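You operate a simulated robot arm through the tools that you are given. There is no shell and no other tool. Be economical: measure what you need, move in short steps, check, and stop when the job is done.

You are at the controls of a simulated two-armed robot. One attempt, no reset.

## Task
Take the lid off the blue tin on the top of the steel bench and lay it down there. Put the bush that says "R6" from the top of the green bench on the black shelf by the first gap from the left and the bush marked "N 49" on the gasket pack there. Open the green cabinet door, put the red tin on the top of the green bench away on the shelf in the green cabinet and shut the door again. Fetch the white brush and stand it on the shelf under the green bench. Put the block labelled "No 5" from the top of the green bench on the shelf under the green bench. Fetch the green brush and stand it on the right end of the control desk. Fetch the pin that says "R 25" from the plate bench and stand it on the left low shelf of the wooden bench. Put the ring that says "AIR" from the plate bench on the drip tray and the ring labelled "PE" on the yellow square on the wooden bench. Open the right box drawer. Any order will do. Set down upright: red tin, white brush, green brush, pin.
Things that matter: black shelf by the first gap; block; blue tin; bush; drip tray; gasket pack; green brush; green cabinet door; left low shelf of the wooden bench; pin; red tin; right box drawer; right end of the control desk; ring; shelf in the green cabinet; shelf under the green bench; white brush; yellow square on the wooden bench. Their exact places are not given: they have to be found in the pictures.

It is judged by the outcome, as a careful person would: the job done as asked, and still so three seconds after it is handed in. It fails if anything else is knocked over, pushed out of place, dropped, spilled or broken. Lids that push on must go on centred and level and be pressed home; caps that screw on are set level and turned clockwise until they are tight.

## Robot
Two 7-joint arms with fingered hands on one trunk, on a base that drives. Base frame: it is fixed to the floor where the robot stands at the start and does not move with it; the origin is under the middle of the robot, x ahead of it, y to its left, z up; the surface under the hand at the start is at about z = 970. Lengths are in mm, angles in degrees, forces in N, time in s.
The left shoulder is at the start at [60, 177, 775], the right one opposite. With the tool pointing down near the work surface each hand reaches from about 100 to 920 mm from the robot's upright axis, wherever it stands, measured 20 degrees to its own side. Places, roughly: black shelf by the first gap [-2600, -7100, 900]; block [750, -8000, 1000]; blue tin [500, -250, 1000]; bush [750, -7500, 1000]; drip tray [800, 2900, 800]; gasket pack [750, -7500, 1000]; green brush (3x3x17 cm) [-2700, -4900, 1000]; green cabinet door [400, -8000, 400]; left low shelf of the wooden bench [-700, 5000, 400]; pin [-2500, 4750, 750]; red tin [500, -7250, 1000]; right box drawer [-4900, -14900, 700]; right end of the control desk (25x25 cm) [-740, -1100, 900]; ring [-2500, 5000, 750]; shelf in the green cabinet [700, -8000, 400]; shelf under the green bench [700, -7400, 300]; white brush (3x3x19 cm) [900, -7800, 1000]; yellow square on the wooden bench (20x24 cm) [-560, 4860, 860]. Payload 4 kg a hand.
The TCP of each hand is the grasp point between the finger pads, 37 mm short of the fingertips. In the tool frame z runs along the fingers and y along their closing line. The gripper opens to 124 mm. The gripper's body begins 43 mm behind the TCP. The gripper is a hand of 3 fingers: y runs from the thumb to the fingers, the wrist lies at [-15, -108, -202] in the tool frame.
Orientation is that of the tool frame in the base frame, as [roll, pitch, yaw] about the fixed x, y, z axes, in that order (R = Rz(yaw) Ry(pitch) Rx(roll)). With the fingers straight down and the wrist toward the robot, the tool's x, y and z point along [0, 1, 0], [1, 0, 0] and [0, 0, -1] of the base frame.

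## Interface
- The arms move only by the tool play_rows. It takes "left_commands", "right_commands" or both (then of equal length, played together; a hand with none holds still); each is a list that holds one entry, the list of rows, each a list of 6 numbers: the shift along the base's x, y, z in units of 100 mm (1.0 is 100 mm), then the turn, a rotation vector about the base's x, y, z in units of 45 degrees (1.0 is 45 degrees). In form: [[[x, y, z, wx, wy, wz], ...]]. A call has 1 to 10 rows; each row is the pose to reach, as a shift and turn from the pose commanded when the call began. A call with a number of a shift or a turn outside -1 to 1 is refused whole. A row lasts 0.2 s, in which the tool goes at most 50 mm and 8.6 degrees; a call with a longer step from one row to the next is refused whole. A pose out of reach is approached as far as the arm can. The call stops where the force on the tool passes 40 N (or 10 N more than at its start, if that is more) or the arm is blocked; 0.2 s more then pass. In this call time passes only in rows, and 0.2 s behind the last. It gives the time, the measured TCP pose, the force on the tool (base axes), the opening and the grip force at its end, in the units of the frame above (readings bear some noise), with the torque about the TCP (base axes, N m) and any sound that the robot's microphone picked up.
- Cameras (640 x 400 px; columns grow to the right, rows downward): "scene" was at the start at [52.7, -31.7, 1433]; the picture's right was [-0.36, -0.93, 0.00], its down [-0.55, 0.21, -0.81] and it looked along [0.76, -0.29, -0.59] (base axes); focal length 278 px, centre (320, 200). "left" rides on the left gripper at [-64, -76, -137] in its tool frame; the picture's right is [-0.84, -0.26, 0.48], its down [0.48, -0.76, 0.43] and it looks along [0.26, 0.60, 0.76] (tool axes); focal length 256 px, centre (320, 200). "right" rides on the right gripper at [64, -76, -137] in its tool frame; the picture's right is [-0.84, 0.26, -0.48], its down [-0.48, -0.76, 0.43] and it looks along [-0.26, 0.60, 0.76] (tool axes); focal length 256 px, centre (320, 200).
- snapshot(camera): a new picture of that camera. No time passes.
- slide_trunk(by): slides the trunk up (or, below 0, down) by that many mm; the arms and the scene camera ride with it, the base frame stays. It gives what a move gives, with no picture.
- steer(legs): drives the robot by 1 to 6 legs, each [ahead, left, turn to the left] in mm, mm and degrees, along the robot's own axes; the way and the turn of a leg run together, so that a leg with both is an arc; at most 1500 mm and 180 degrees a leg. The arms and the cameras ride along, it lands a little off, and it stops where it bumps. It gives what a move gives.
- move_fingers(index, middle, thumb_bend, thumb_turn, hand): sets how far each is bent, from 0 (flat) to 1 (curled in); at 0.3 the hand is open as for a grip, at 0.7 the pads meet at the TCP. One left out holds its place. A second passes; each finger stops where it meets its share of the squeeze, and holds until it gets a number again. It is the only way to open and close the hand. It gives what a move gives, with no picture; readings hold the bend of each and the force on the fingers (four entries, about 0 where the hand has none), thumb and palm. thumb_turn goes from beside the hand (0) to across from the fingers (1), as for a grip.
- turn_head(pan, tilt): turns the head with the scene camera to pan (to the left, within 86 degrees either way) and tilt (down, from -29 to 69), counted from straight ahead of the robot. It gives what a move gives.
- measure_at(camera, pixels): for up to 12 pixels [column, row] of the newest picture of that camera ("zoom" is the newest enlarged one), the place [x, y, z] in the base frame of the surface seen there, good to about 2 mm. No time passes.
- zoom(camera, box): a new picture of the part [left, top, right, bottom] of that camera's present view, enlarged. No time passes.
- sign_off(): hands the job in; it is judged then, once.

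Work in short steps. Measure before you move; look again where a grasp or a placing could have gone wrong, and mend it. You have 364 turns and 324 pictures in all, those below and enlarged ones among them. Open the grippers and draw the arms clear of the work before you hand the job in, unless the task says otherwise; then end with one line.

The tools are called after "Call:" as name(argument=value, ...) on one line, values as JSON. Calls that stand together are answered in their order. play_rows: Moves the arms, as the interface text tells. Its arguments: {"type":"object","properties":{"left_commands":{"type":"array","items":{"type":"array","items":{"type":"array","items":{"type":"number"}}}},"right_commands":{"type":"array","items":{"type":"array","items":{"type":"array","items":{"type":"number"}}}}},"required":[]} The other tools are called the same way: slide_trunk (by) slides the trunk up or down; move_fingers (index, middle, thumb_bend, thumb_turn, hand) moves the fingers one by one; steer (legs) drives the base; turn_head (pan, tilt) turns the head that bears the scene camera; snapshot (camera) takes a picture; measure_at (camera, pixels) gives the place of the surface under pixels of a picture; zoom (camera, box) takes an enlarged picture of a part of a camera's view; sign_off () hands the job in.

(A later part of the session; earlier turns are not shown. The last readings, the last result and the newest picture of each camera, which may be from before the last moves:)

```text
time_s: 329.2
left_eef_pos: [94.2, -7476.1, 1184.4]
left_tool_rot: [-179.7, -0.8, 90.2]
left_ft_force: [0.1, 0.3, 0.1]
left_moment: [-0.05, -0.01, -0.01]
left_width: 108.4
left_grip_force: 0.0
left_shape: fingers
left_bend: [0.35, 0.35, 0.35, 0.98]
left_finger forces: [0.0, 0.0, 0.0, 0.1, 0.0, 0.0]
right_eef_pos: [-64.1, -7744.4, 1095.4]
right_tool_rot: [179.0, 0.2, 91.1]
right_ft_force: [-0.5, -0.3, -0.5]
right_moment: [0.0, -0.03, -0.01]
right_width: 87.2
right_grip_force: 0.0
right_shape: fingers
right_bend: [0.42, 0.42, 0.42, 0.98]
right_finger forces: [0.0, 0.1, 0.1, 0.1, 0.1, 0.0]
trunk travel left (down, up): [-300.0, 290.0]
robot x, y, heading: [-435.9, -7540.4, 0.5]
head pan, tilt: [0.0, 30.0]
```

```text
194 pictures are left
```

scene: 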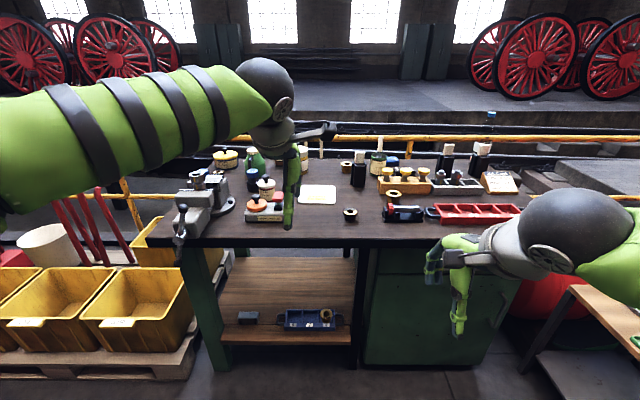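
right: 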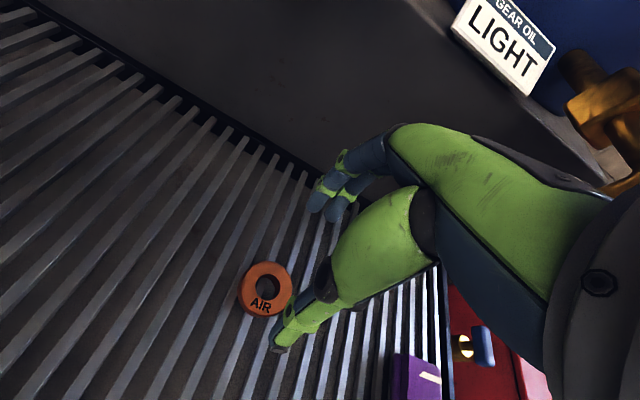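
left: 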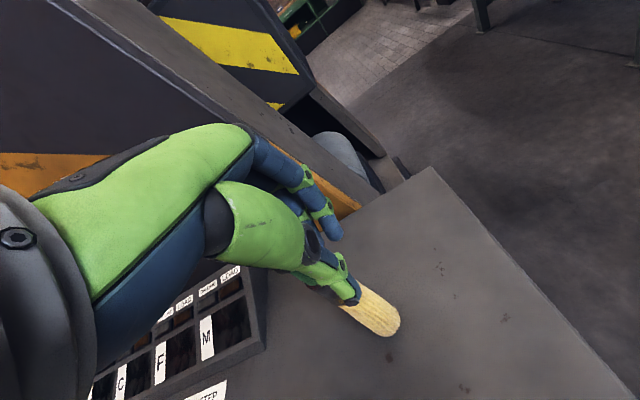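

The green bench: open shelf left, cabinet right. I zoom on the top.

Call:
zoom(camera="scene", box=[150, 130, 350, 255])

Call:
zoom(camera="scene", box=[330, 120, 530, 245])

Call:
zoom(camera="scene", box=[200, 230, 540, 400])

```text
3.20 times, centred on (250, 192) of scene
```

zoom: 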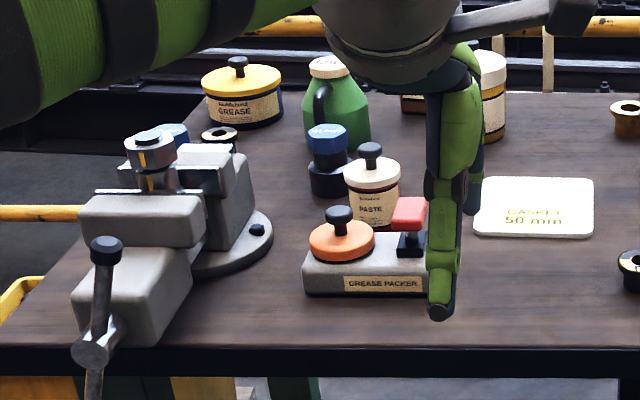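

```text
3.20 times, centred on (430, 182) of scene
```

zoom: 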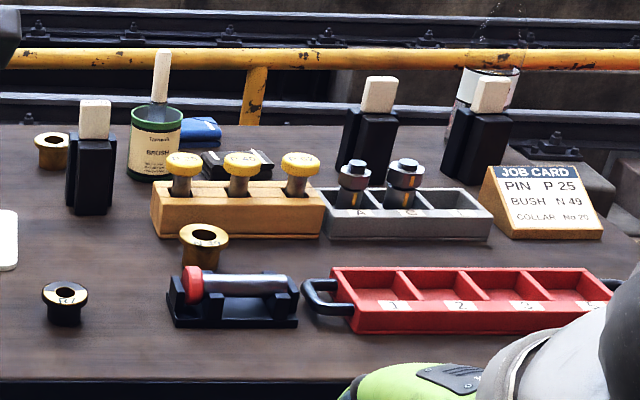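

```text
1.88 times, centred on (370, 315) of scene
```

zoom: 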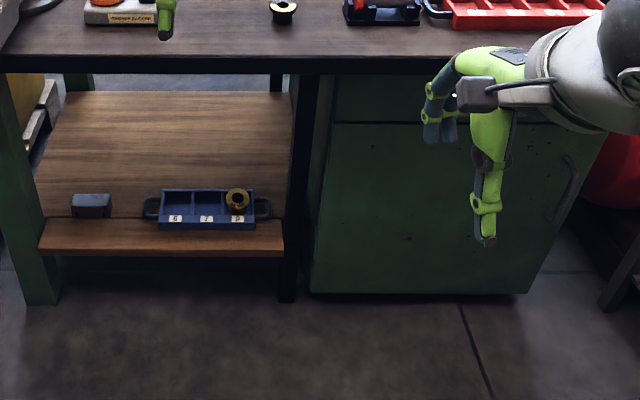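

I measure key points and move the left hand out of the view.

Call:
measure_at(camera="scene", pixels=[[317, 195], [350, 215], [393, 197], [347, 165], [359, 170], [447, 160], [482, 158], [380, 145], [300, 245], [370, 250], [300, 335], [270, 270]])

Call:
play_rows(left_commands=[[[-0.4, 0.2, 0, 0, 0, 0], [-0.8, 0.4, 0, 0, 0, 0], [-1.0, 0.8, 0, 0, 0, 0], [-1.0, 1.0, 0, 0, 0, 0]]], right_commands=[[[0, -0.3, 0, 0, 0, 0], [0, -0.6, 0, 0, 0, 0], [0, -0.9, 0, 0, 0, 0], [0, -1.0, 0, 0, 0, 0]]])

Call:
steer(legs=[[250, 0, 0]])

Call:
turn_head(pan=0, tilt=38)

Call:
snapshot(camera="scene")

```text
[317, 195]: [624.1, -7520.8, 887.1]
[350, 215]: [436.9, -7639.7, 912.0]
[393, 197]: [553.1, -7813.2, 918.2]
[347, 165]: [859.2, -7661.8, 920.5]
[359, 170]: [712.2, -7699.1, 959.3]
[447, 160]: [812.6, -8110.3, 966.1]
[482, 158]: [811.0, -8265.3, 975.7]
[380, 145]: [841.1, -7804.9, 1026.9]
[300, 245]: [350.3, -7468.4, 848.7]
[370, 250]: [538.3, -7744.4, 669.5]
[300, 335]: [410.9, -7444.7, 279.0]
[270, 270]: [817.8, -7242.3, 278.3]
```

```text
time_s: 330.2
left_eef_pos: [-6.9, -7375.8, 1184.3]
left_tool_rot: [-179.6, -0.9, 90.3]
left_ft_force: [0.0, -0.2, 0.2]
left_moment: [0.02, 0.03, 0.02]
left_width: 108.5
left_grip_force: 0.0
left_shape: fingers
left_bend: [0.35, 0.35, 0.35, 0.98]
left_finger forces: [0.1, 0.0, 0.0, 0.0, 0.0, 0.0]
right_eef_pos: [-61.5, -7844.0, 1095.1]
right_tool_rot: [178.8, 0.3, 91.1]
right_ft_force: [-0.4, -0.7, 0.2]
right_moment: [0.0, -0.03, 0.02]
right_width: 87.0
right_grip_force: 0.1
right_shape: fingers
right_bend: [0.42, 0.42, 0.42, 0.98]
right_finger forces: [0.1, 0.0, 0.0, 0.0, 0.1, 0.0]
trunk travel left (down, up): [-300.0, 290.0]
robot x, y, heading: [-437.2, -7536.8, 0.5]
head pan, tilt: [0.0, 30.0]
```

```text
time_s: 332.0
left_eef_pos: [245.4, -7374.7, 1183.5]
left_tool_rot: [-179.6, -0.9, 90.2]
left_ft_force: [-0.1, 0.3, -0.3]
left_moment: [-0.01, 0.0, 0.01]
left_width: 108.5
left_grip_force: 0.2
left_shape: fingers
left_bend: [0.35, 0.35, 0.35, 0.98]
left_finger forces: [0.0, 0.0, 0.1, 0.0, 0.0, 0.0]
right_eef_pos: [189.5, -7841.7, 1095.2]
right_tool_rot: [179.0, 0.2, 90.9]
right_ft_force: [-0.2, 0.2, 0.7]
right_moment: [-0.02, 0.04, -0.01]
right_width: 87.0
right_grip_force: 0.0
right_shape: fingers
right_bend: [0.42, 0.42, 0.42, 0.98]
right_finger forces: [0.1, 0.0, 0.0, 0.1, 0.0, 0.0]
trunk travel left (down, up): [-300.0, 290.0]
robot x, y, heading: [-187.5, -7535.9, 0.4]
head pan, tilt: [0.0, 30.0]
```

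```text
time_s: 332.7
left_eef_pos: [244.9, -7375.1, 1182.7]
left_tool_rot: [-179.6, -0.9, 90.1]
left_ft_force: [0.9, -0.5, -0.5]
left_moment: [0.01, 0.02, -0.02]
left_width: 108.3
left_grip_force: 0.0
left_shape: fingers
left_bend: [0.35, 0.35, 0.35, 0.98]
left_finger forces: [0.1, 0.0, 0.0, 0.0, 0.0, 0.1]
right_eef_pos: [189.8, -7841.7, 1094.6]
right_tool_rot: [179.0, 0.2, 91.0]
right_ft_force: [0.2, 0.0, -0.4]
right_moment: [-0.01, -0.01, 0.0]
right_width: 87.0
right_grip_force: 0.0
right_shape: fingers
right_bend: [0.42, 0.42, 0.42, 0.98]
right_finger forces: [0.0, 0.0, 0.1, 0.0, 0.1, 0.0]
trunk travel left (down, up): [-300.0, 290.0]
robot x, y, heading: [-184.0, -7535.6, 0.1]
head pan, tilt: [0.0, 38.0]
```

```text
190 pictures are left
```

scene: 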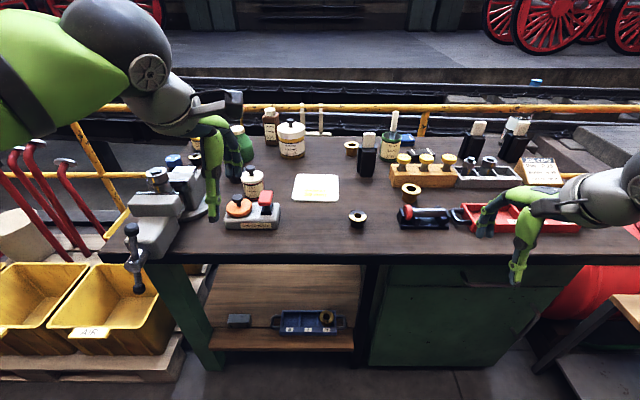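

I zoom on the bench top halves to read labels.

Call:
zoom(camera="scene", box=[330, 100, 490, 240])

Call:
zoom(camera="scene", box=[440, 100, 600, 240])

Call:
zoom(camera="scene", box=[130, 100, 350, 270])

Call:
snapshot(camera="left")

Call:
snapshot(camera="right")

```text
2.86 times, centred on (410, 170) of scene
```

zoom: 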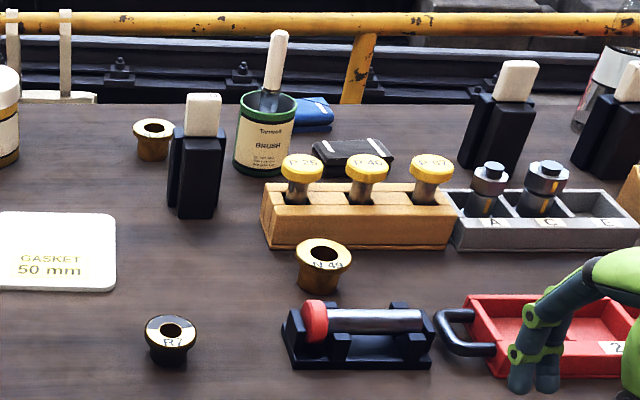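

```text
2.86 times, centred on (520, 170) of scene
```

zoom: 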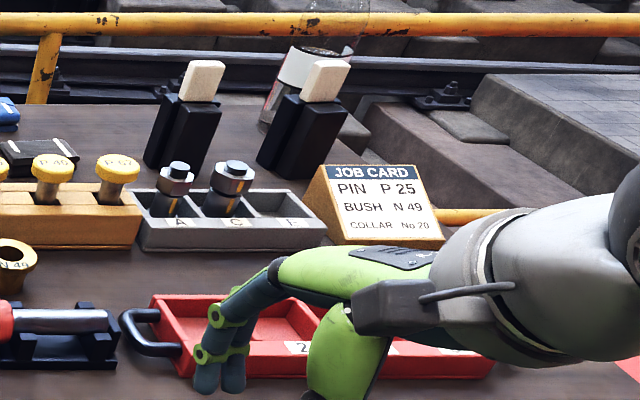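

```text
2.35 times, centred on (240, 185) of scene
```

zoom: 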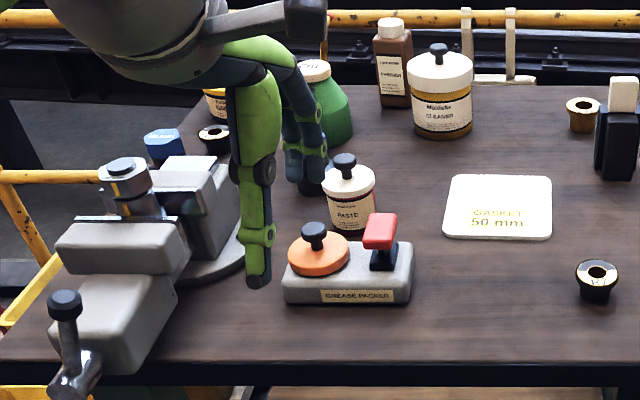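

```text
186 pictures are left
```

left: 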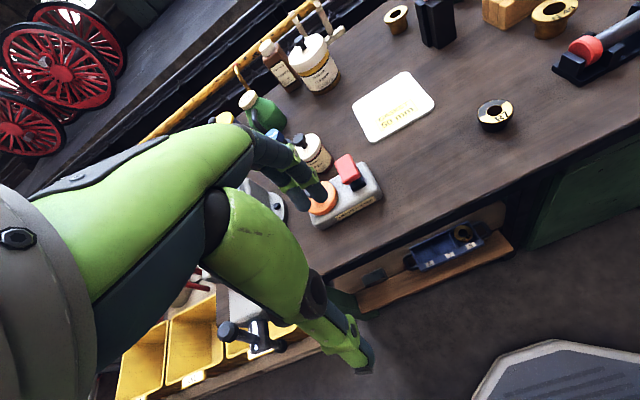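

```text
185 pictures are left
```

right: 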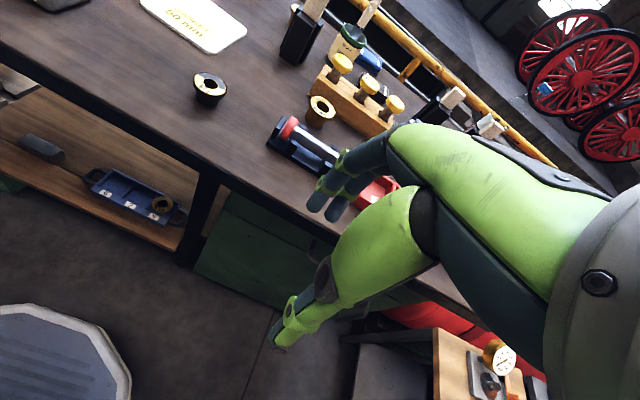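

Labels: "N 49" at zoom (323,265). The left region is hidden by my left hand; I move it to the middle, and the right hand back, and look again.

Call:
play_rows(left_commands=[[[-0.2, -0.4, 0, 0, 0, 0], [-0.4, -0.8, 0, 0, 0, 0], [-0.6, -1.0, 0, 0, 0, 0]]], right_commands=[[[-0.3, 0, 0.1, 0, 0, 0], [-0.6, 0, 0.2, 0, 0, 0], [-0.9, 0, 0.3, 0, 0, 0]]])

Call:
turn_head(pan=20, tilt=42)

Call:
snapshot(camera="scene")

Call:
turn_head(pan=-25, tilt=42)

Call:
snapshot(camera="scene")

```text
time_s: 333.5
left_eef_pos: [182.0, -7475.4, 1181.0]
left_tool_rot: [-179.7, -0.9, 90.2]
left_ft_force: [0.0, 0.7, -0.2]
left_moment: [0.01, 0.03, -0.01]
left_width: 108.3
left_grip_force: 0.1
left_shape: fingers
left_bend: [0.35, 0.35, 0.35, 0.98]
left_finger forces: [0.1, 0.1, 0.0, 0.0, 0.0, 0.0]
right_eef_pos: [98.6, -7843.7, 1125.5]
right_tool_rot: [179.1, 0.2, 91.0]
right_ft_force: [-0.1, 0.7, 0.1]
right_moment: [0.02, 0.02, 0.01]
right_width: 86.9
right_grip_force: 0.2
right_shape: fingers
right_bend: [0.42, 0.42, 0.42, 0.98]
right_finger forces: [0.1, 0.0, 0.1, 0.0, 0.1, 0.0]
trunk travel left (down, up): [-300.0, 290.0]
robot x, y, heading: [-186.5, -7536.9, 0.5]
head pan, tilt: [0.0, 38.0]
```

```text
time_s: 334.3
left_eef_pos: [184.4, -7476.2, 1179.4]
left_tool_rot: [-179.7, -0.9, 90.2]
left_ft_force: [0.5, 0.5, -0.1]
left_moment: [0.03, -0.04, 0.02]
left_width: 108.5
left_grip_force: 0.1
left_shape: fingers
left_bend: [0.35, 0.35, 0.35, 0.98]
left_finger forces: [0.0, 0.1, 0.0, 0.0, 0.0, 0.1]
right_eef_pos: [99.1, -7843.6, 1126.1]
right_tool_rot: [179.0, 0.2, 91.0]
right_ft_force: [0.7, 0.1, -0.8]
right_moment: [0.01, 0.03, 0.0]
right_width: 87.3
right_grip_force: 0.2
right_shape: fingers
right_bend: [0.42, 0.42, 0.42, 0.98]
right_finger forces: [0.1, 0.0, 0.0, 0.0, 0.0, 0.0]
trunk travel left (down, up): [-300.0, 290.0]
robot x, y, heading: [-186.2, -7536.7, 0.1]
head pan, tilt: [20.0, 42.0]
```

```text
184 pictures are left
```

scene: 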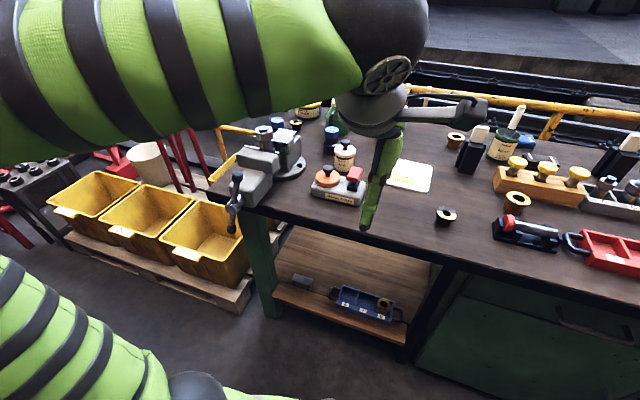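

```text
time_s: 335.4
left_eef_pos: [183.6, -7476.0, 1180.1]
left_tool_rot: [-179.8, -0.8, 90.2]
left_ft_force: [0.3, 0.8, -0.1]
left_moment: [-0.01, 0.0, 0.0]
left_width: 108.5
left_grip_force: 0.0
left_shape: fingers
left_bend: [0.35, 0.35, 0.35, 0.98]
left_finger forces: [0.0, 0.0, 0.0, 0.0, 0.0, 0.1]
right_eef_pos: [98.8, -7842.4, 1127.1]
right_tool_rot: [179.1, 0.2, 91.0]
right_ft_force: [0.2, -0.1, -0.4]
right_moment: [0.02, 0.01, 0.0]
right_width: 87.2
right_grip_force: 0.1
right_shape: fingers
right_bend: [0.42, 0.42, 0.42, 0.98]
right_finger forces: [0.0, 0.0, 0.0, 0.0, 0.0, 0.0]
trunk travel left (down, up): [-300.0, 290.0]
robot x, y, heading: [-190.3, -7536.8, 0.1]
head pan, tilt: [-25.0, 42.0]
```

```text
183 pictures are left
```

scene: 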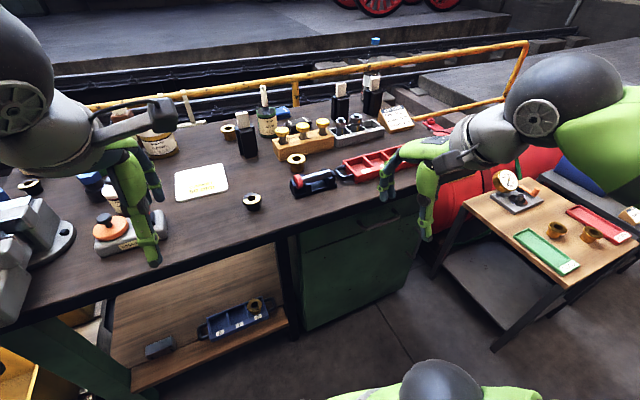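

The left part is still occluded. I lower the left hand below bench level in front of it to clear the view.

Call:
play_rows(left_commands=[[[-0.1, 0.1, -0.45, 0, 0, 0], [-0.2, 0.2, -0.9, 0, 0, 0], [-0.2, 0.2, -1.0, 0, 0, 0]]], right_commands=[[[-0.1, 0, -0.4, 0, 0, 0], [-0.1, 0, -0.8, 0, 0, 0], [-0.1, 0, -1.0, 0, 0, 0]]])

Call:
play_rows(left_commands=[[[0, 0, -0.45, 0, 0, 0], [0, 0, -0.9, 0, 0, 0], [0, 0, -1.0, 0, 0, 0]]], right_commands=[[[0, 0, -0.4, 0, 0, 0], [0, 0, -0.8, 0, 0, 0], [0, 0, -1.0, 0, 0, 0]]])

Call:
play_rows(left_commands=[[[0, 0, -0.45, 0, 0, 0], [0, 0, -0.9, 0, 0, 0], [0, 0, -1.0, 0, 0, 0]]])

Call:
turn_head(pan=20, tilt=38)

Call:
snapshot(camera="scene")

Call:
turn_head(pan=-20, tilt=38)

Call:
snapshot(camera="scene")

```text
time_s: 336.2
left_eef_pos: [164.8, -7455.9, 1083.1]
left_tool_rot: [-179.7, -0.9, 90.1]
left_ft_force: [0.0, -0.1, -0.1]
left_moment: [-0.01, -0.04, 0.02]
left_width: 108.7
left_grip_force: 0.1
left_shape: fingers
left_bend: [0.35, 0.35, 0.35, 0.98]
left_finger forces: [0.0, 0.1, 0.0, 0.0, 0.1, 0.0]
right_eef_pos: [89.0, -7840.7, 1025.1]
right_tool_rot: [179.0, 0.2, 90.9]
right_ft_force: [-0.1, 0.4, 0.6]
right_moment: [-0.01, 0.0, 0.02]
right_width: 87.0
right_grip_force: 0.0
right_shape: fingers
right_bend: [0.42, 0.42, 0.42, 0.98]
right_finger forces: [0.0, 0.0, 0.1, 0.0, 0.0, 0.0]
trunk travel left (down, up): [-300.0, 290.0]
robot x, y, heading: [-190.4, -7536.5, 0.1]
head pan, tilt: [-25.0, 42.0]
```

```text
time_s: 337.0
left_eef_pos: [163.9, -7452.5, 981.9]
left_tool_rot: [-179.7, -0.9, 90.3]
left_ft_force: [0.3, 0.2, -0.3]
left_moment: [0.02, -0.01, -0.03]
left_width: 108.4
left_grip_force: 0.1
left_shape: fingers
left_bend: [0.35, 0.35, 0.35, 0.98]
left_finger forces: [0.1, 0.0, 0.1, 0.0, 0.0, 0.0]
right_eef_pos: [116.4, -7862.7, 980.3]
right_tool_rot: [179.0, 0.2, 91.0]
right_ft_force: [1.0, -0.3, 0.4]
right_moment: [0.03, 0.0, -0.01]
right_width: 86.8
right_grip_force: 0.1
right_shape: fingers
right_bend: [0.42, 0.42, 0.42, 0.98]
right_finger forces: [0.0, 0.1, 0.0, 0.0, 0.0, 0.0]
right hand out of reach, approached as far as the arm can: row 1, 2, 3
trunk travel left (down, up): [-300.0, 290.0]
robot x, y, heading: [-187.0, -7536.0, 0.2]
head pan, tilt: [-25.0, 42.0]
```

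```text
time_s: 337.8
left_eef_pos: [175.9, -7465.9, 893.2]
left_tool_rot: [-179.7, -0.9, 90.3]
left_ft_force: [-0.3, 0.1, 1.0]
left_moment: [-0.02, 0.01, 0.0]
left_width: 108.5
left_grip_force: 0.0
left_shape: fingers
left_bend: [0.35, 0.35, 0.35, 0.98]
left_finger forces: [0.1, 0.0, 0.1, 0.0, 0.0, 0.0]
left hand out of reach, approached as far as the arm can: row 2, 3
right_eef_pos: [115.0, -7862.6, 981.3]
right_tool_rot: [179.1, 0.0, 91.0]
right_ft_force: [-0.2, -0.4, -0.2]
right_moment: [0.02, -0.02, -0.03]
right_width: 87.0
right_grip_force: 0.1
right_shape: fingers
right_bend: [0.42, 0.42, 0.42, 0.98]
right_finger forces: [0.0, 0.0, 0.1, 0.0, 0.0, 0.1]
trunk travel left (down, up): [-300.0, 290.0]
robot x, y, heading: [-189.8, -7535.2, 0.3]
head pan, tilt: [-25.0, 42.0]
```

```text
time_s: 338.9
left_eef_pos: [177.3, -7465.0, 892.8]
left_tool_rot: [-179.6, -0.9, 90.3]
left_ft_force: [-0.1, 0.0, -0.4]
left_moment: [0.0, -0.01, -0.01]
left_width: 108.4
left_grip_force: 0.0
left_shape: fingers
left_bend: [0.35, 0.35, 0.35, 0.98]
left_finger forces: [0.1, 0.0, 0.1, 0.0, 0.0, 0.0]
right_eef_pos: [115.0, -7863.0, 980.9]
right_tool_rot: [179.0, 0.1, 91.0]
right_ft_force: [-0.3, -1.2, 0.5]
right_moment: [0.01, -0.02, -0.04]
right_width: 86.9
right_grip_force: 0.1
right_shape: fingers
right_bend: [0.42, 0.42, 0.42, 0.98]
right_finger forces: [0.1, 0.0, 0.0, 0.0, 0.1, 0.1]
trunk travel left (down, up): [-300.0, 290.0]
robot x, y, heading: [-189.1, -7535.7, -0.1]
head pan, tilt: [20.0, 38.0]
```

```text
182 pictures are left
```

scene: 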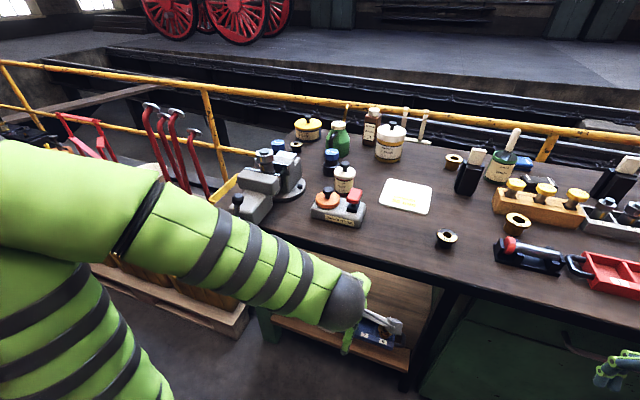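

```text
time_s: 340.0
left_eef_pos: [176.6, -7465.1, 891.9]
left_tool_rot: [-179.6, -0.9, 90.2]
left_ft_force: [0.6, -0.3, 0.5]
left_moment: [0.01, -0.04, -0.03]
left_width: 108.4
left_grip_force: 0.0
left_shape: fingers
left_bend: [0.35, 0.35, 0.35, 0.98]
left_finger forces: [0.0, 0.0, 0.0, 0.0, 0.0, 0.1]
right_eef_pos: [114.4, -7863.2, 981.9]
right_tool_rot: [179.0, 0.1, 91.0]
right_ft_force: [0.3, -0.3, -0.1]
right_moment: [0.02, -0.01, 0.01]
right_width: 86.8
right_grip_force: 0.0
right_shape: fingers
right_bend: [0.42, 0.42, 0.42, 0.98]
right_finger forces: [0.0, 0.1, 0.0, 0.1, 0.0, 0.1]
trunk travel left (down, up): [-300.0, 290.0]
robot x, y, heading: [-187.5, -7533.8, -0.0]
head pan, tilt: [-20.0, 38.0]
```

```text
181 pictures are left
```

scene: 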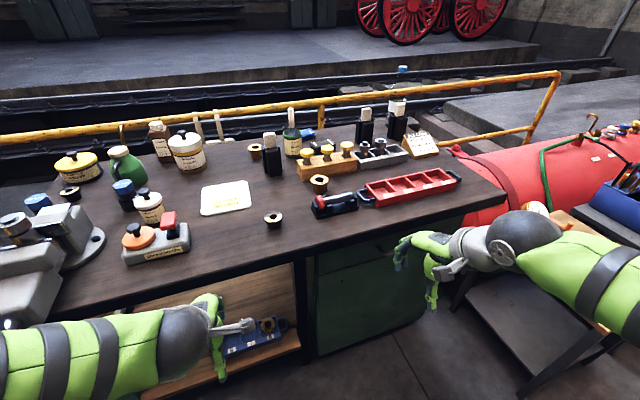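

I zoom on the left group and on blocks.

Call:
zoom(camera="scene", box=[0, 110, 240, 280])

Call:
zoom(camera="scene", box=[240, 90, 460, 240])

Call:
turn_head(pan=25, tilt=35)

Call:
zoom(camera="scene", box=[220, 90, 440, 240])

```text
2.35 times, centred on (120, 195) of scene
```

zoom: 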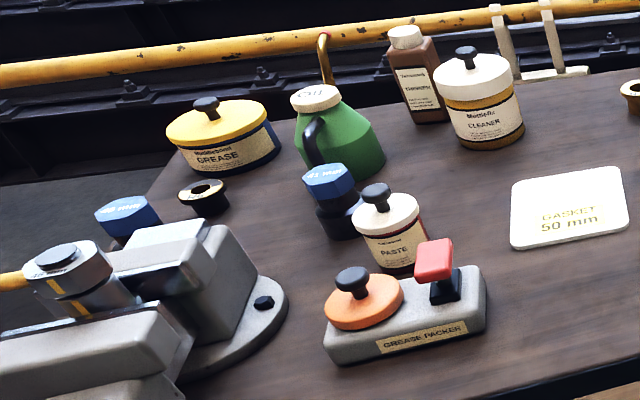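

```text
2.67 times, centred on (350, 165) of scene
```

zoom: 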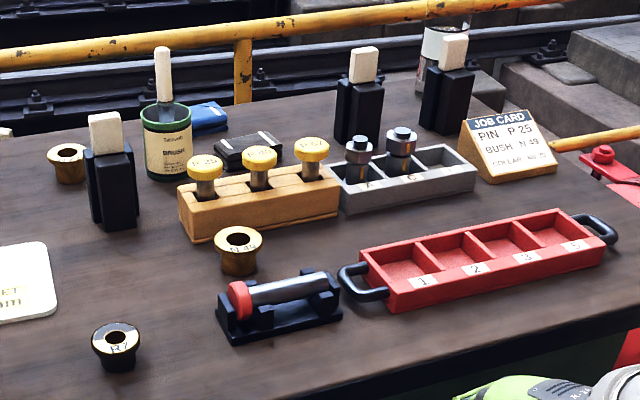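

```text
time_s: 341.1
left_eef_pos: [177.3, -7465.4, 892.7]
left_tool_rot: [-179.5, -1.0, 90.2]
left_ft_force: [-0.7, 0.1, 0.9]
left_moment: [0.02, -0.01, -0.01]
left_width: 108.1
left_grip_force: 0.1
left_shape: fingers
left_bend: [0.35, 0.35, 0.35, 0.98]
left_finger forces: [0.1, 0.1, 0.0, 0.0, 0.0, 0.0]
right_eef_pos: [115.2, -7863.9, 981.6]
right_tool_rot: [179.0, 0.1, 91.0]
right_ft_force: [0.6, 0.0, 0.2]
right_moment: [0.01, 0.0, 0.01]
right_width: 87.0
right_grip_force: 0.1
right_shape: fingers
right_bend: [0.42, 0.42, 0.42, 0.98]
right_finger forces: [0.1, 0.0, 0.0, 0.1, 0.0, 0.0]
trunk travel left (down, up): [-300.0, 290.0]
robot x, y, heading: [-190.3, -7536.3, 0.2]
head pan, tilt: [25.0, 35.0]
```

```text
2.67 times, centred on (330, 165) of scene
```

zoom: 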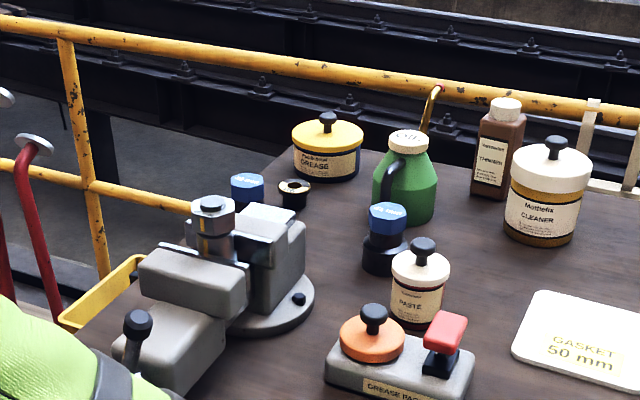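

I zoom in on the PASTE tin and the unlabeled bushes.

Call:
zoom(camera="scene", box=[330, 150, 400, 210])

Call:
zoom(camera="scene", box=[290, 135, 350, 185])

Call:
turn_head(pan=-10, tilt=38)

Call:
snapshot(camera="scene")

Call:
zoom(camera="scene", box=[270, 130, 350, 240])

```text
6.67 times, centred on (365, 180) of scene
```

zoom: 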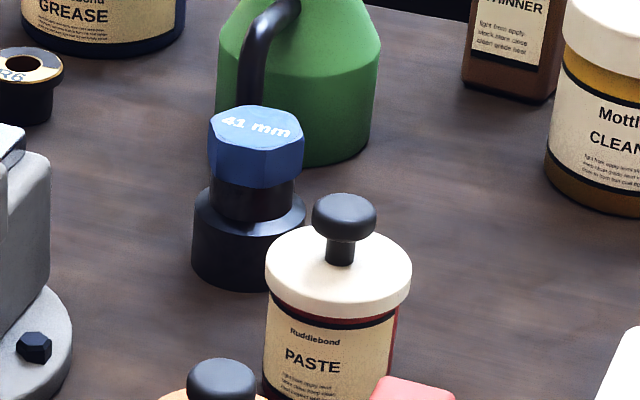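

```text
8.00 times, centred on (320, 160) of scene
```

zoom: 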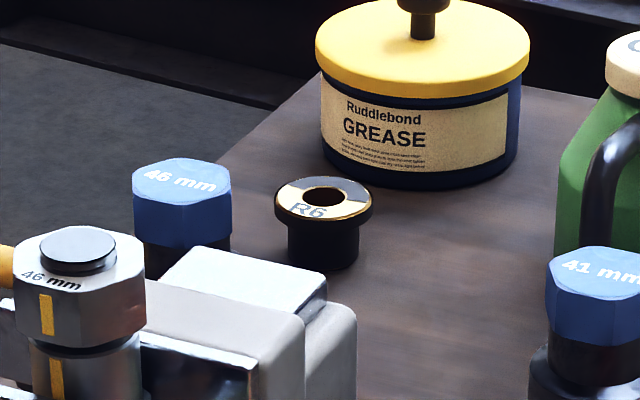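

```text
time_s: 342.1
left_eef_pos: [176.7, -7465.5, 892.7]
left_tool_rot: [-179.6, -0.9, 90.1]
left_ft_force: [0.8, 0.3, -0.4]
left_moment: [0.02, 0.0, -0.01]
left_width: 108.8
left_grip_force: 0.0
left_shape: fingers
left_bend: [0.35, 0.35, 0.35, 0.98]
left_finger forces: [0.0, 0.1, 0.0, 0.0, 0.1, 0.1]
right_eef_pos: [115.5, -7862.2, 981.3]
right_tool_rot: [179.0, 0.1, 90.9]
right_ft_force: [0.1, 0.2, -0.2]
right_moment: [-0.01, 0.02, 0.02]
right_width: 87.1
right_grip_force: 0.0
right_shape: fingers
right_bend: [0.42, 0.42, 0.42, 0.98]
right_finger forces: [0.0, 0.0, 0.0, 0.1, 0.1, 0.1]
trunk travel left (down, up): [-300.0, 290.0]
robot x, y, heading: [-183.7, -7537.4, 0.1]
head pan, tilt: [-10.0, 38.0]
```

```text
175 pictures are left
```

scene: 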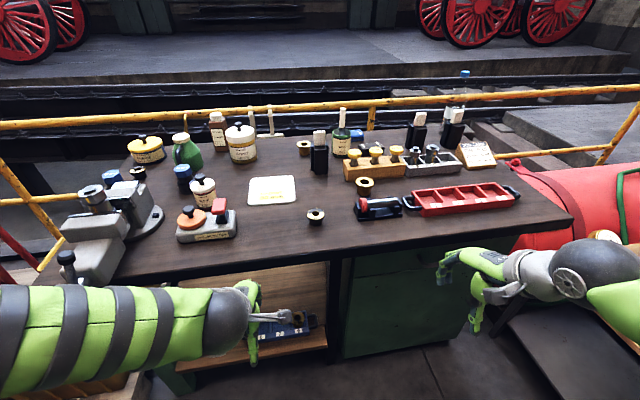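

```text
3.64 times, centred on (310, 185) of scene
```

zoom: 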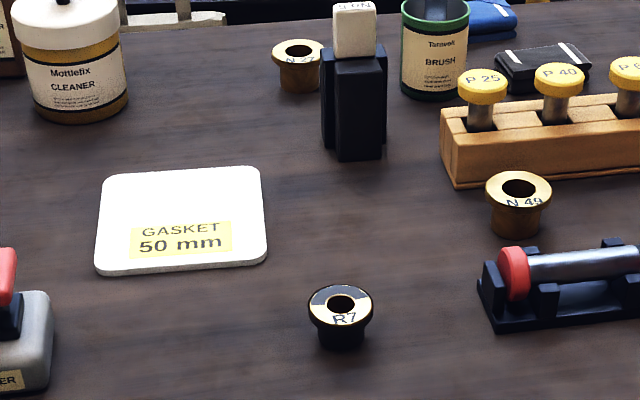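

R6 is the black bush behind the vise; the red-bodied PASTE tin is the red tin. White blocks sit in black holders; I zoom on their labels.

Call:
zoom(camera="scene", box=[305, 100, 365, 180])

Call:
zoom(camera="scene", box=[400, 95, 480, 155])

Call:
measure_at(camera="scene", pixels=[[320, 137], [320, 160], [418, 118], [418, 138], [456, 115], [455, 135], [137, 172], [202, 182], [202, 195], [365, 186], [272, 190], [340, 120]])

```text
5.00 times, centred on (335, 140) of scene
```

zoom: 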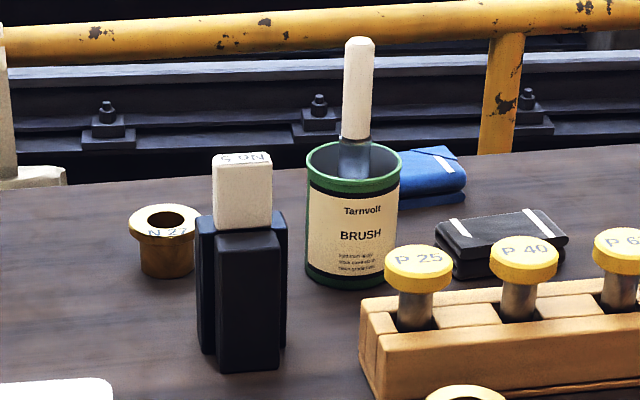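

```text
6.67 times, centred on (440, 125) of scene
```

zoom: 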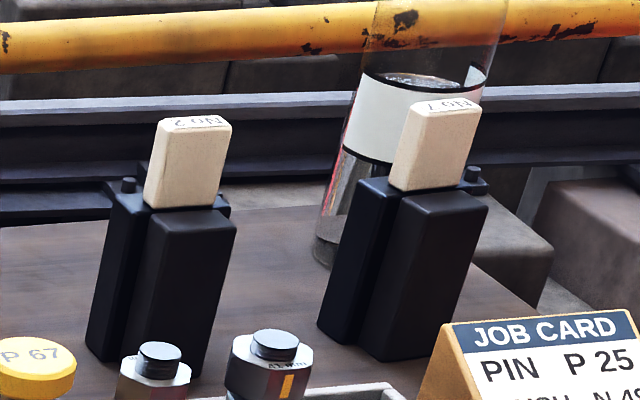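

```text
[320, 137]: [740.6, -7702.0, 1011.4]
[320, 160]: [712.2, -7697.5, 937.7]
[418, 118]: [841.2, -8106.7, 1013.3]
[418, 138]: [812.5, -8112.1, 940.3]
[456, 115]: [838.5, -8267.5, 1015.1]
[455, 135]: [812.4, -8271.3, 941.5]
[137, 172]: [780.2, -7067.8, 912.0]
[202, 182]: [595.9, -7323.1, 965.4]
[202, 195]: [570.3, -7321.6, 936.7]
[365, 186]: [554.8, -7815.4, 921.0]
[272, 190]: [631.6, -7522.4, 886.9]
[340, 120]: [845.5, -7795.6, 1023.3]
```

The labels are upside down; I enlarge each for certainty.

Call:
zoom(camera="scene", box=[310, 126, 330, 140])

Call:
zoom(camera="scene", box=[410, 106, 434, 122])

Call:
zoom(camera="scene", box=[446, 104, 470, 120])

```text
16.00 times, centred on (320, 133) of scene
```

zoom: 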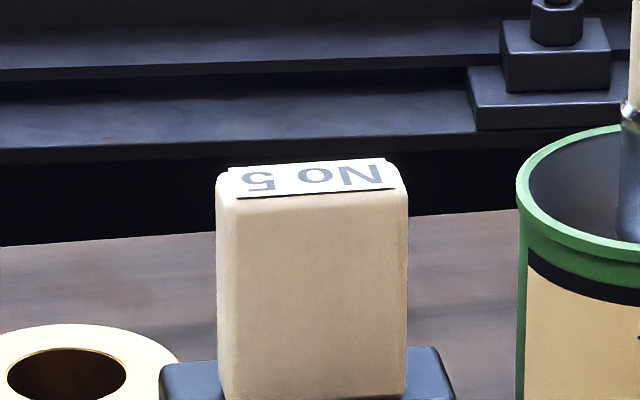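

```text
16.00 times, centred on (422, 114) of scene
```

zoom: 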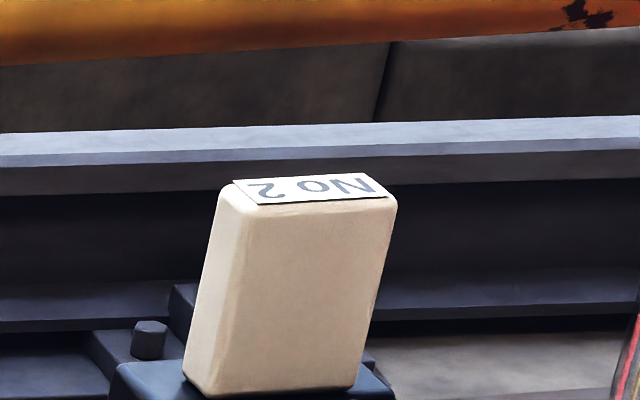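

```text
16.00 times, centred on (458, 112) of scene
```

zoom: 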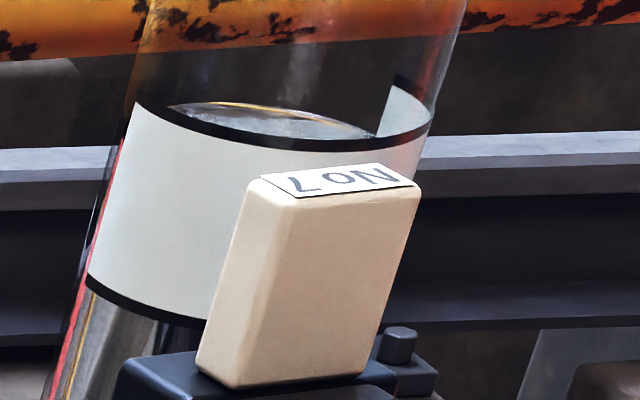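

"No 5" is the first block at (752,-7700). Far items (x≈845) need the base close to the bench; I look down to measure my base's front edge.

Call:
turn_head(pan=0, tilt=69)

Call:
snapshot(camera="scene")

Call:
measure_at(camera="scene", pixels=[[320, 295], [320, 310], [320, 330], [250, 330], [400, 330], [320, 360], [200, 340], [440, 340], [330, 150], [330, 130], [240, 160], [420, 200]])

```text
time_s: 343.1
left_eef_pos: [176.7, -7465.9, 893.0]
left_tool_rot: [-179.7, -1.0, 90.2]
left_ft_force: [0.4, -0.2, -0.4]
left_moment: [0.01, -0.01, 0.01]
left_width: 108.2
left_grip_force: 0.0
left_shape: fingers
left_bend: [0.35, 0.35, 0.35, 0.98]
left_finger forces: [0.0, 0.0, 0.0, 0.0, 0.0, 0.1]
right_eef_pos: [115.4, -7862.2, 982.1]
right_tool_rot: [179.0, 0.1, 91.1]
right_ft_force: [-0.6, 0.4, -0.8]
right_moment: [0.01, -0.01, 0.02]
right_width: 86.9
right_grip_force: 0.0
right_shape: fingers
right_bend: [0.42, 0.42, 0.42, 0.98]
right_finger forces: [0.0, 0.0, 0.1, 0.1, 0.0, 0.0]
trunk travel left (down, up): [-300.0, 290.0]
robot x, y, heading: [-187.8, -7535.1, 0.2]
head pan, tilt: [0.0, 68.8]
```

```text
168 pictures are left
```

scene: 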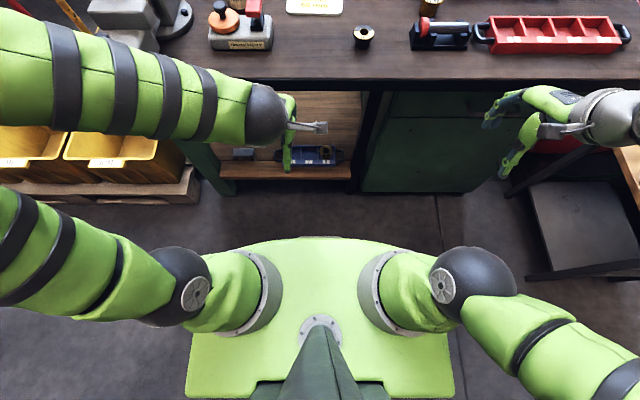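

```text
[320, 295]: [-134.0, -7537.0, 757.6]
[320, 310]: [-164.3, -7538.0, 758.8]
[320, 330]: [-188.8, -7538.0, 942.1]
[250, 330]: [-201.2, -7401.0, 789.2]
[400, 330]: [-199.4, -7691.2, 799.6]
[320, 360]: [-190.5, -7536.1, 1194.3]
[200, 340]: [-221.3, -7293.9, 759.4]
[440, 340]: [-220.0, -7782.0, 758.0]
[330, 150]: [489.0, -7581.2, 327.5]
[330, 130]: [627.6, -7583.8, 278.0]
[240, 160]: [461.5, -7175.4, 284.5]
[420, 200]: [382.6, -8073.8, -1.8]
```

Call:
measure_at(camera="scene", pixels=[[320, 241], [320, 234], [260, 245], [390, 245], [210, 260], [430, 262], [320, 77], [320, 92], [270, 175], [400, 190]])

```text
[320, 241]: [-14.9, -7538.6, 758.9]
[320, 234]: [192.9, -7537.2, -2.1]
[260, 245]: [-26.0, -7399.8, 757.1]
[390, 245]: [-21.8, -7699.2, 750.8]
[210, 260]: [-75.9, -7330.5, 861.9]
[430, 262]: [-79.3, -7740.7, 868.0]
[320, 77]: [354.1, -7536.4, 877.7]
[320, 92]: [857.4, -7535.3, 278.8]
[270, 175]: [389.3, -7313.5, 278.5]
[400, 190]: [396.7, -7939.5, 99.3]
```

Platform front is ~173 ahead of the axis, so I can stand closer. I raise both hands, then move ahead 140 mm.

Call:
play_rows(left_commands=[[[0, 0.1, 0.45, 0, 0, 0], [0, 0.2, 0.9, 0, 0, 0], [0, 0.2, 1.0, 0, 0, 0]]], right_commands=[[[0, 0, 0.45, 0, 0, 0], [0, 0, 0.9, 0, 0, 0], [0, 0, 1.0, 0, 0, 0]]])

Call:
play_rows(left_commands=[[[0, 0.1, 0.45, 0, 0, 0], [0, 0.2, 0.9, 0, 0, 0], [0, 0.3, 1.0, 0, 0, 0]]], right_commands=[[[0, 0, 0.45, 0, 0, 0], [0, 0, 0.9, 0, 0, 0], [0, 0, 1.0, 0, 0, 0]]])

Call:
play_rows(left_commands=[[[0, 0.1, 0.3, 0, 0, 0], [0, 0.2, 0.6, 0, 0, 0]]], right_commands=[[[0, 0, 0, 0, 0, 0], [0, 0, 0, 0, 0, 0]]])

Call:
steer(legs=[[140, -60, 0]])

Call:
turn_head(pan=-10, tilt=45)

Call:
snapshot(camera="scene")

```text
time_s: 343.9
left_eef_pos: [178.9, -7446.3, 995.1]
left_tool_rot: [-179.5, -0.9, 90.1]
left_ft_force: [-0.3, 0.2, -0.1]
left_moment: [0.03, -0.02, 0.02]
left_width: 108.3
left_grip_force: 0.1
left_shape: fingers
left_bend: [0.35, 0.35, 0.35, 0.98]
left_finger forces: [0.0, 0.0, 0.1, 0.0, 0.0, 0.1]
right_eef_pos: [112.3, -7863.2, 1081.7]
right_tool_rot: [179.0, 0.2, 91.0]
right_ft_force: [0.0, 0.4, 0.5]
right_moment: [-0.01, 0.0, 0.0]
right_width: 87.1
right_grip_force: 0.2
right_shape: fingers
right_bend: [0.42, 0.42, 0.42, 0.98]
right_finger forces: [0.0, 0.1, 0.0, 0.1, 0.0, 0.1]
trunk travel left (down, up): [-300.0, 290.0]
robot x, y, heading: [-186.5, -7537.4, 0.2]
head pan, tilt: [0.0, 68.8]
```

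```text
time_s: 344.7
left_eef_pos: [179.6, -7414.4, 1094.9]
left_tool_rot: [-179.7, -0.9, 90.1]
left_ft_force: [0.6, 0.7, -0.7]
left_moment: [0.03, -0.03, 0.02]
left_width: 108.2
left_grip_force: 0.0
left_shape: fingers
left_bend: [0.35, 0.35, 0.35, 0.98]
left_finger forces: [0.0, 0.1, 0.1, 0.1, 0.0, 0.0]
right_eef_pos: [113.0, -7863.4, 1182.0]
right_tool_rot: [179.0, 0.2, 91.1]
right_ft_force: [-1.2, -0.2, 0.0]
right_moment: [-0.02, 0.01, -0.02]
right_width: 86.8
right_grip_force: 0.0
right_shape: fingers
right_bend: [0.42, 0.42, 0.42, 0.98]
right_finger forces: [0.1, 0.1, 0.0, 0.1, 0.0, 0.0]
trunk travel left (down, up): [-300.0, 290.0]
robot x, y, heading: [-185.3, -7533.8, 0.2]
head pan, tilt: [0.0, 68.8]
```

```text
time_s: 345.3
left_eef_pos: [179.5, -7395.8, 1153.4]
left_tool_rot: [-179.7, -0.9, 90.2]
left_ft_force: [-0.9, 0.4, 0.7]
left_moment: [0.0, -0.02, -0.04]
left_width: 108.5
left_grip_force: 0.1
left_shape: fingers
left_bend: [0.35, 0.35, 0.35, 0.98]
left_finger forces: [0.1, 0.0, 0.1, 0.0, 0.0, 0.0]
right_eef_pos: [112.4, -7865.2, 1181.7]
right_tool_rot: [179.0, 0.1, 91.0]
right_ft_force: [0.6, 0.3, -0.8]
right_moment: [-0.02, 0.03, -0.02]
right_width: 86.9
right_grip_force: 0.0
right_shape: fingers
right_bend: [0.42, 0.42, 0.42, 0.98]
right_finger forces: [0.1, 0.0, 0.0, 0.1, 0.1, 0.0]
trunk travel left (down, up): [-300.0, 290.0]
robot x, y, heading: [-185.5, -7533.9, 0.3]
head pan, tilt: [0.0, 68.8]
```

```text
time_s: 346.7
left_eef_pos: [318.8, -7456.9, 1153.2]
left_tool_rot: [-179.6, -0.9, 89.9]
left_ft_force: [0.6, 0.0, -0.3]
left_moment: [0.0, 0.04, -0.03]
left_width: 108.5
left_grip_force: 0.1
left_shape: fingers
left_bend: [0.35, 0.35, 0.35, 0.98]
left_finger forces: [0.0, 0.1, 0.0, 0.1, 0.0, 0.0]
right_eef_pos: [251.9, -7925.0, 1181.0]
right_tool_rot: [179.0, 0.1, 90.9]
right_ft_force: [0.6, -0.1, 0.1]
right_moment: [0.01, 0.0, -0.01]
right_width: 86.9
right_grip_force: 0.1
right_shape: fingers
right_bend: [0.42, 0.42, 0.42, 0.98]
right_finger forces: [0.0, 0.0, 0.0, 0.0, 0.0, 0.0]
trunk travel left (down, up): [-300.0, 290.0]
robot x, y, heading: [-52.4, -7599.7, -0.1]
head pan, tilt: [0.0, 68.8]
```

```text
time_s: 347.6
left_eef_pos: [318.0, -7455.9, 1154.9]
left_tool_rot: [-179.6, -0.8, 90.0]
left_ft_force: [0.9, 0.1, 0.1]
left_moment: [0.0, 0.0, 0.0]
left_width: 108.4
left_grip_force: 0.1
left_shape: fingers
left_bend: [0.35, 0.35, 0.35, 0.98]
left_finger forces: [0.0, 0.0, 0.0, 0.0, 0.0, 0.0]
right_eef_pos: [250.2, -7923.4, 1181.2]
right_tool_rot: [179.0, 0.2, 90.8]
right_ft_force: [0.2, 0.6, -0.8]
right_moment: [0.02, 0.01, 0.02]
right_width: 86.9
right_grip_force: 0.1
right_shape: fingers
right_bend: [0.42, 0.42, 0.42, 0.98]
right_finger forces: [0.1, 0.0, 0.1, 0.0, 0.0, 0.0]
trunk travel left (down, up): [-300.0, 290.0]
robot x, y, heading: [-47.7, -7595.3, 0.3]
head pan, tilt: [-10.0, 45.0]
```

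```text
167 pictures are left
```

scene: 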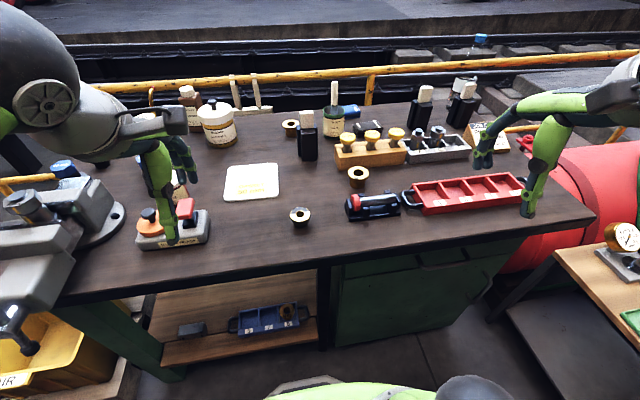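

N49 at (358,175). I measure it, its neighbours and the gasket pack.

Call:
zoom(camera="scene", box=[310, 130, 430, 230])

Call:
measure_at(camera="scene", pixels=[[227, 170], [275, 168], [225, 200], [278, 195], [251, 182]])

Call:
measure_at(camera="zoom", pixels=[[202, 225], [300, 225], [252, 195], [252, 248], [250, 285], [270, 195], [235, 195], [215, 335], [230, 345], [380, 200], [160, 160], [200, 350]])

```text
4.00 times, centred on (370, 180) of scene
```

zoom: 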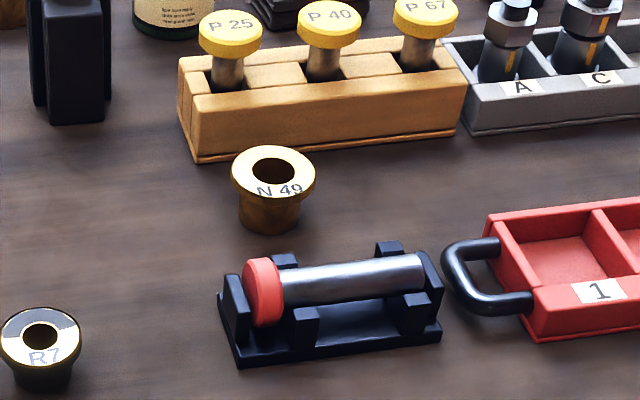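

```text
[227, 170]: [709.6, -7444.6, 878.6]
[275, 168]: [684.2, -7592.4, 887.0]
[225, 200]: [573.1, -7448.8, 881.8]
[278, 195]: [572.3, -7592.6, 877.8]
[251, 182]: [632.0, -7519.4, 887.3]
```

```text
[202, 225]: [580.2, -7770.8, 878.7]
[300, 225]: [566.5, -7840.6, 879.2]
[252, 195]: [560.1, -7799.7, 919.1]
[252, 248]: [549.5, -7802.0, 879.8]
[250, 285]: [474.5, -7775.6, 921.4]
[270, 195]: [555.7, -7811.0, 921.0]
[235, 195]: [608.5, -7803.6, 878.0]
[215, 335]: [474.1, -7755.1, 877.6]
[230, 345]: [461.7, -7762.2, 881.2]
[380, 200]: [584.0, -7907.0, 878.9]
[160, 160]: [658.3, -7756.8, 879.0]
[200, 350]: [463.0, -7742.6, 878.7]
```

Call:
measure_at(camera="zoom", pixels=[[235, 172], [312, 172], [274, 149], [274, 196], [274, 172], [240, 225], [300, 225], [273, 228], [200, 155], [440, 120], [285, 262], [390, 247]])

```text
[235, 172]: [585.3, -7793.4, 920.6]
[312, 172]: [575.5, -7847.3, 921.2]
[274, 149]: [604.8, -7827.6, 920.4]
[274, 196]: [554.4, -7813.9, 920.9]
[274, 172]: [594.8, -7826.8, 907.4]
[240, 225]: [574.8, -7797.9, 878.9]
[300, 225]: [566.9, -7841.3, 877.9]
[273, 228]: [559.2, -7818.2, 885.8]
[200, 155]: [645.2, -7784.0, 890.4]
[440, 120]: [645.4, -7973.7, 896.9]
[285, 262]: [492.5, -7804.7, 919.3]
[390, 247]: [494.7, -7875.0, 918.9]
```

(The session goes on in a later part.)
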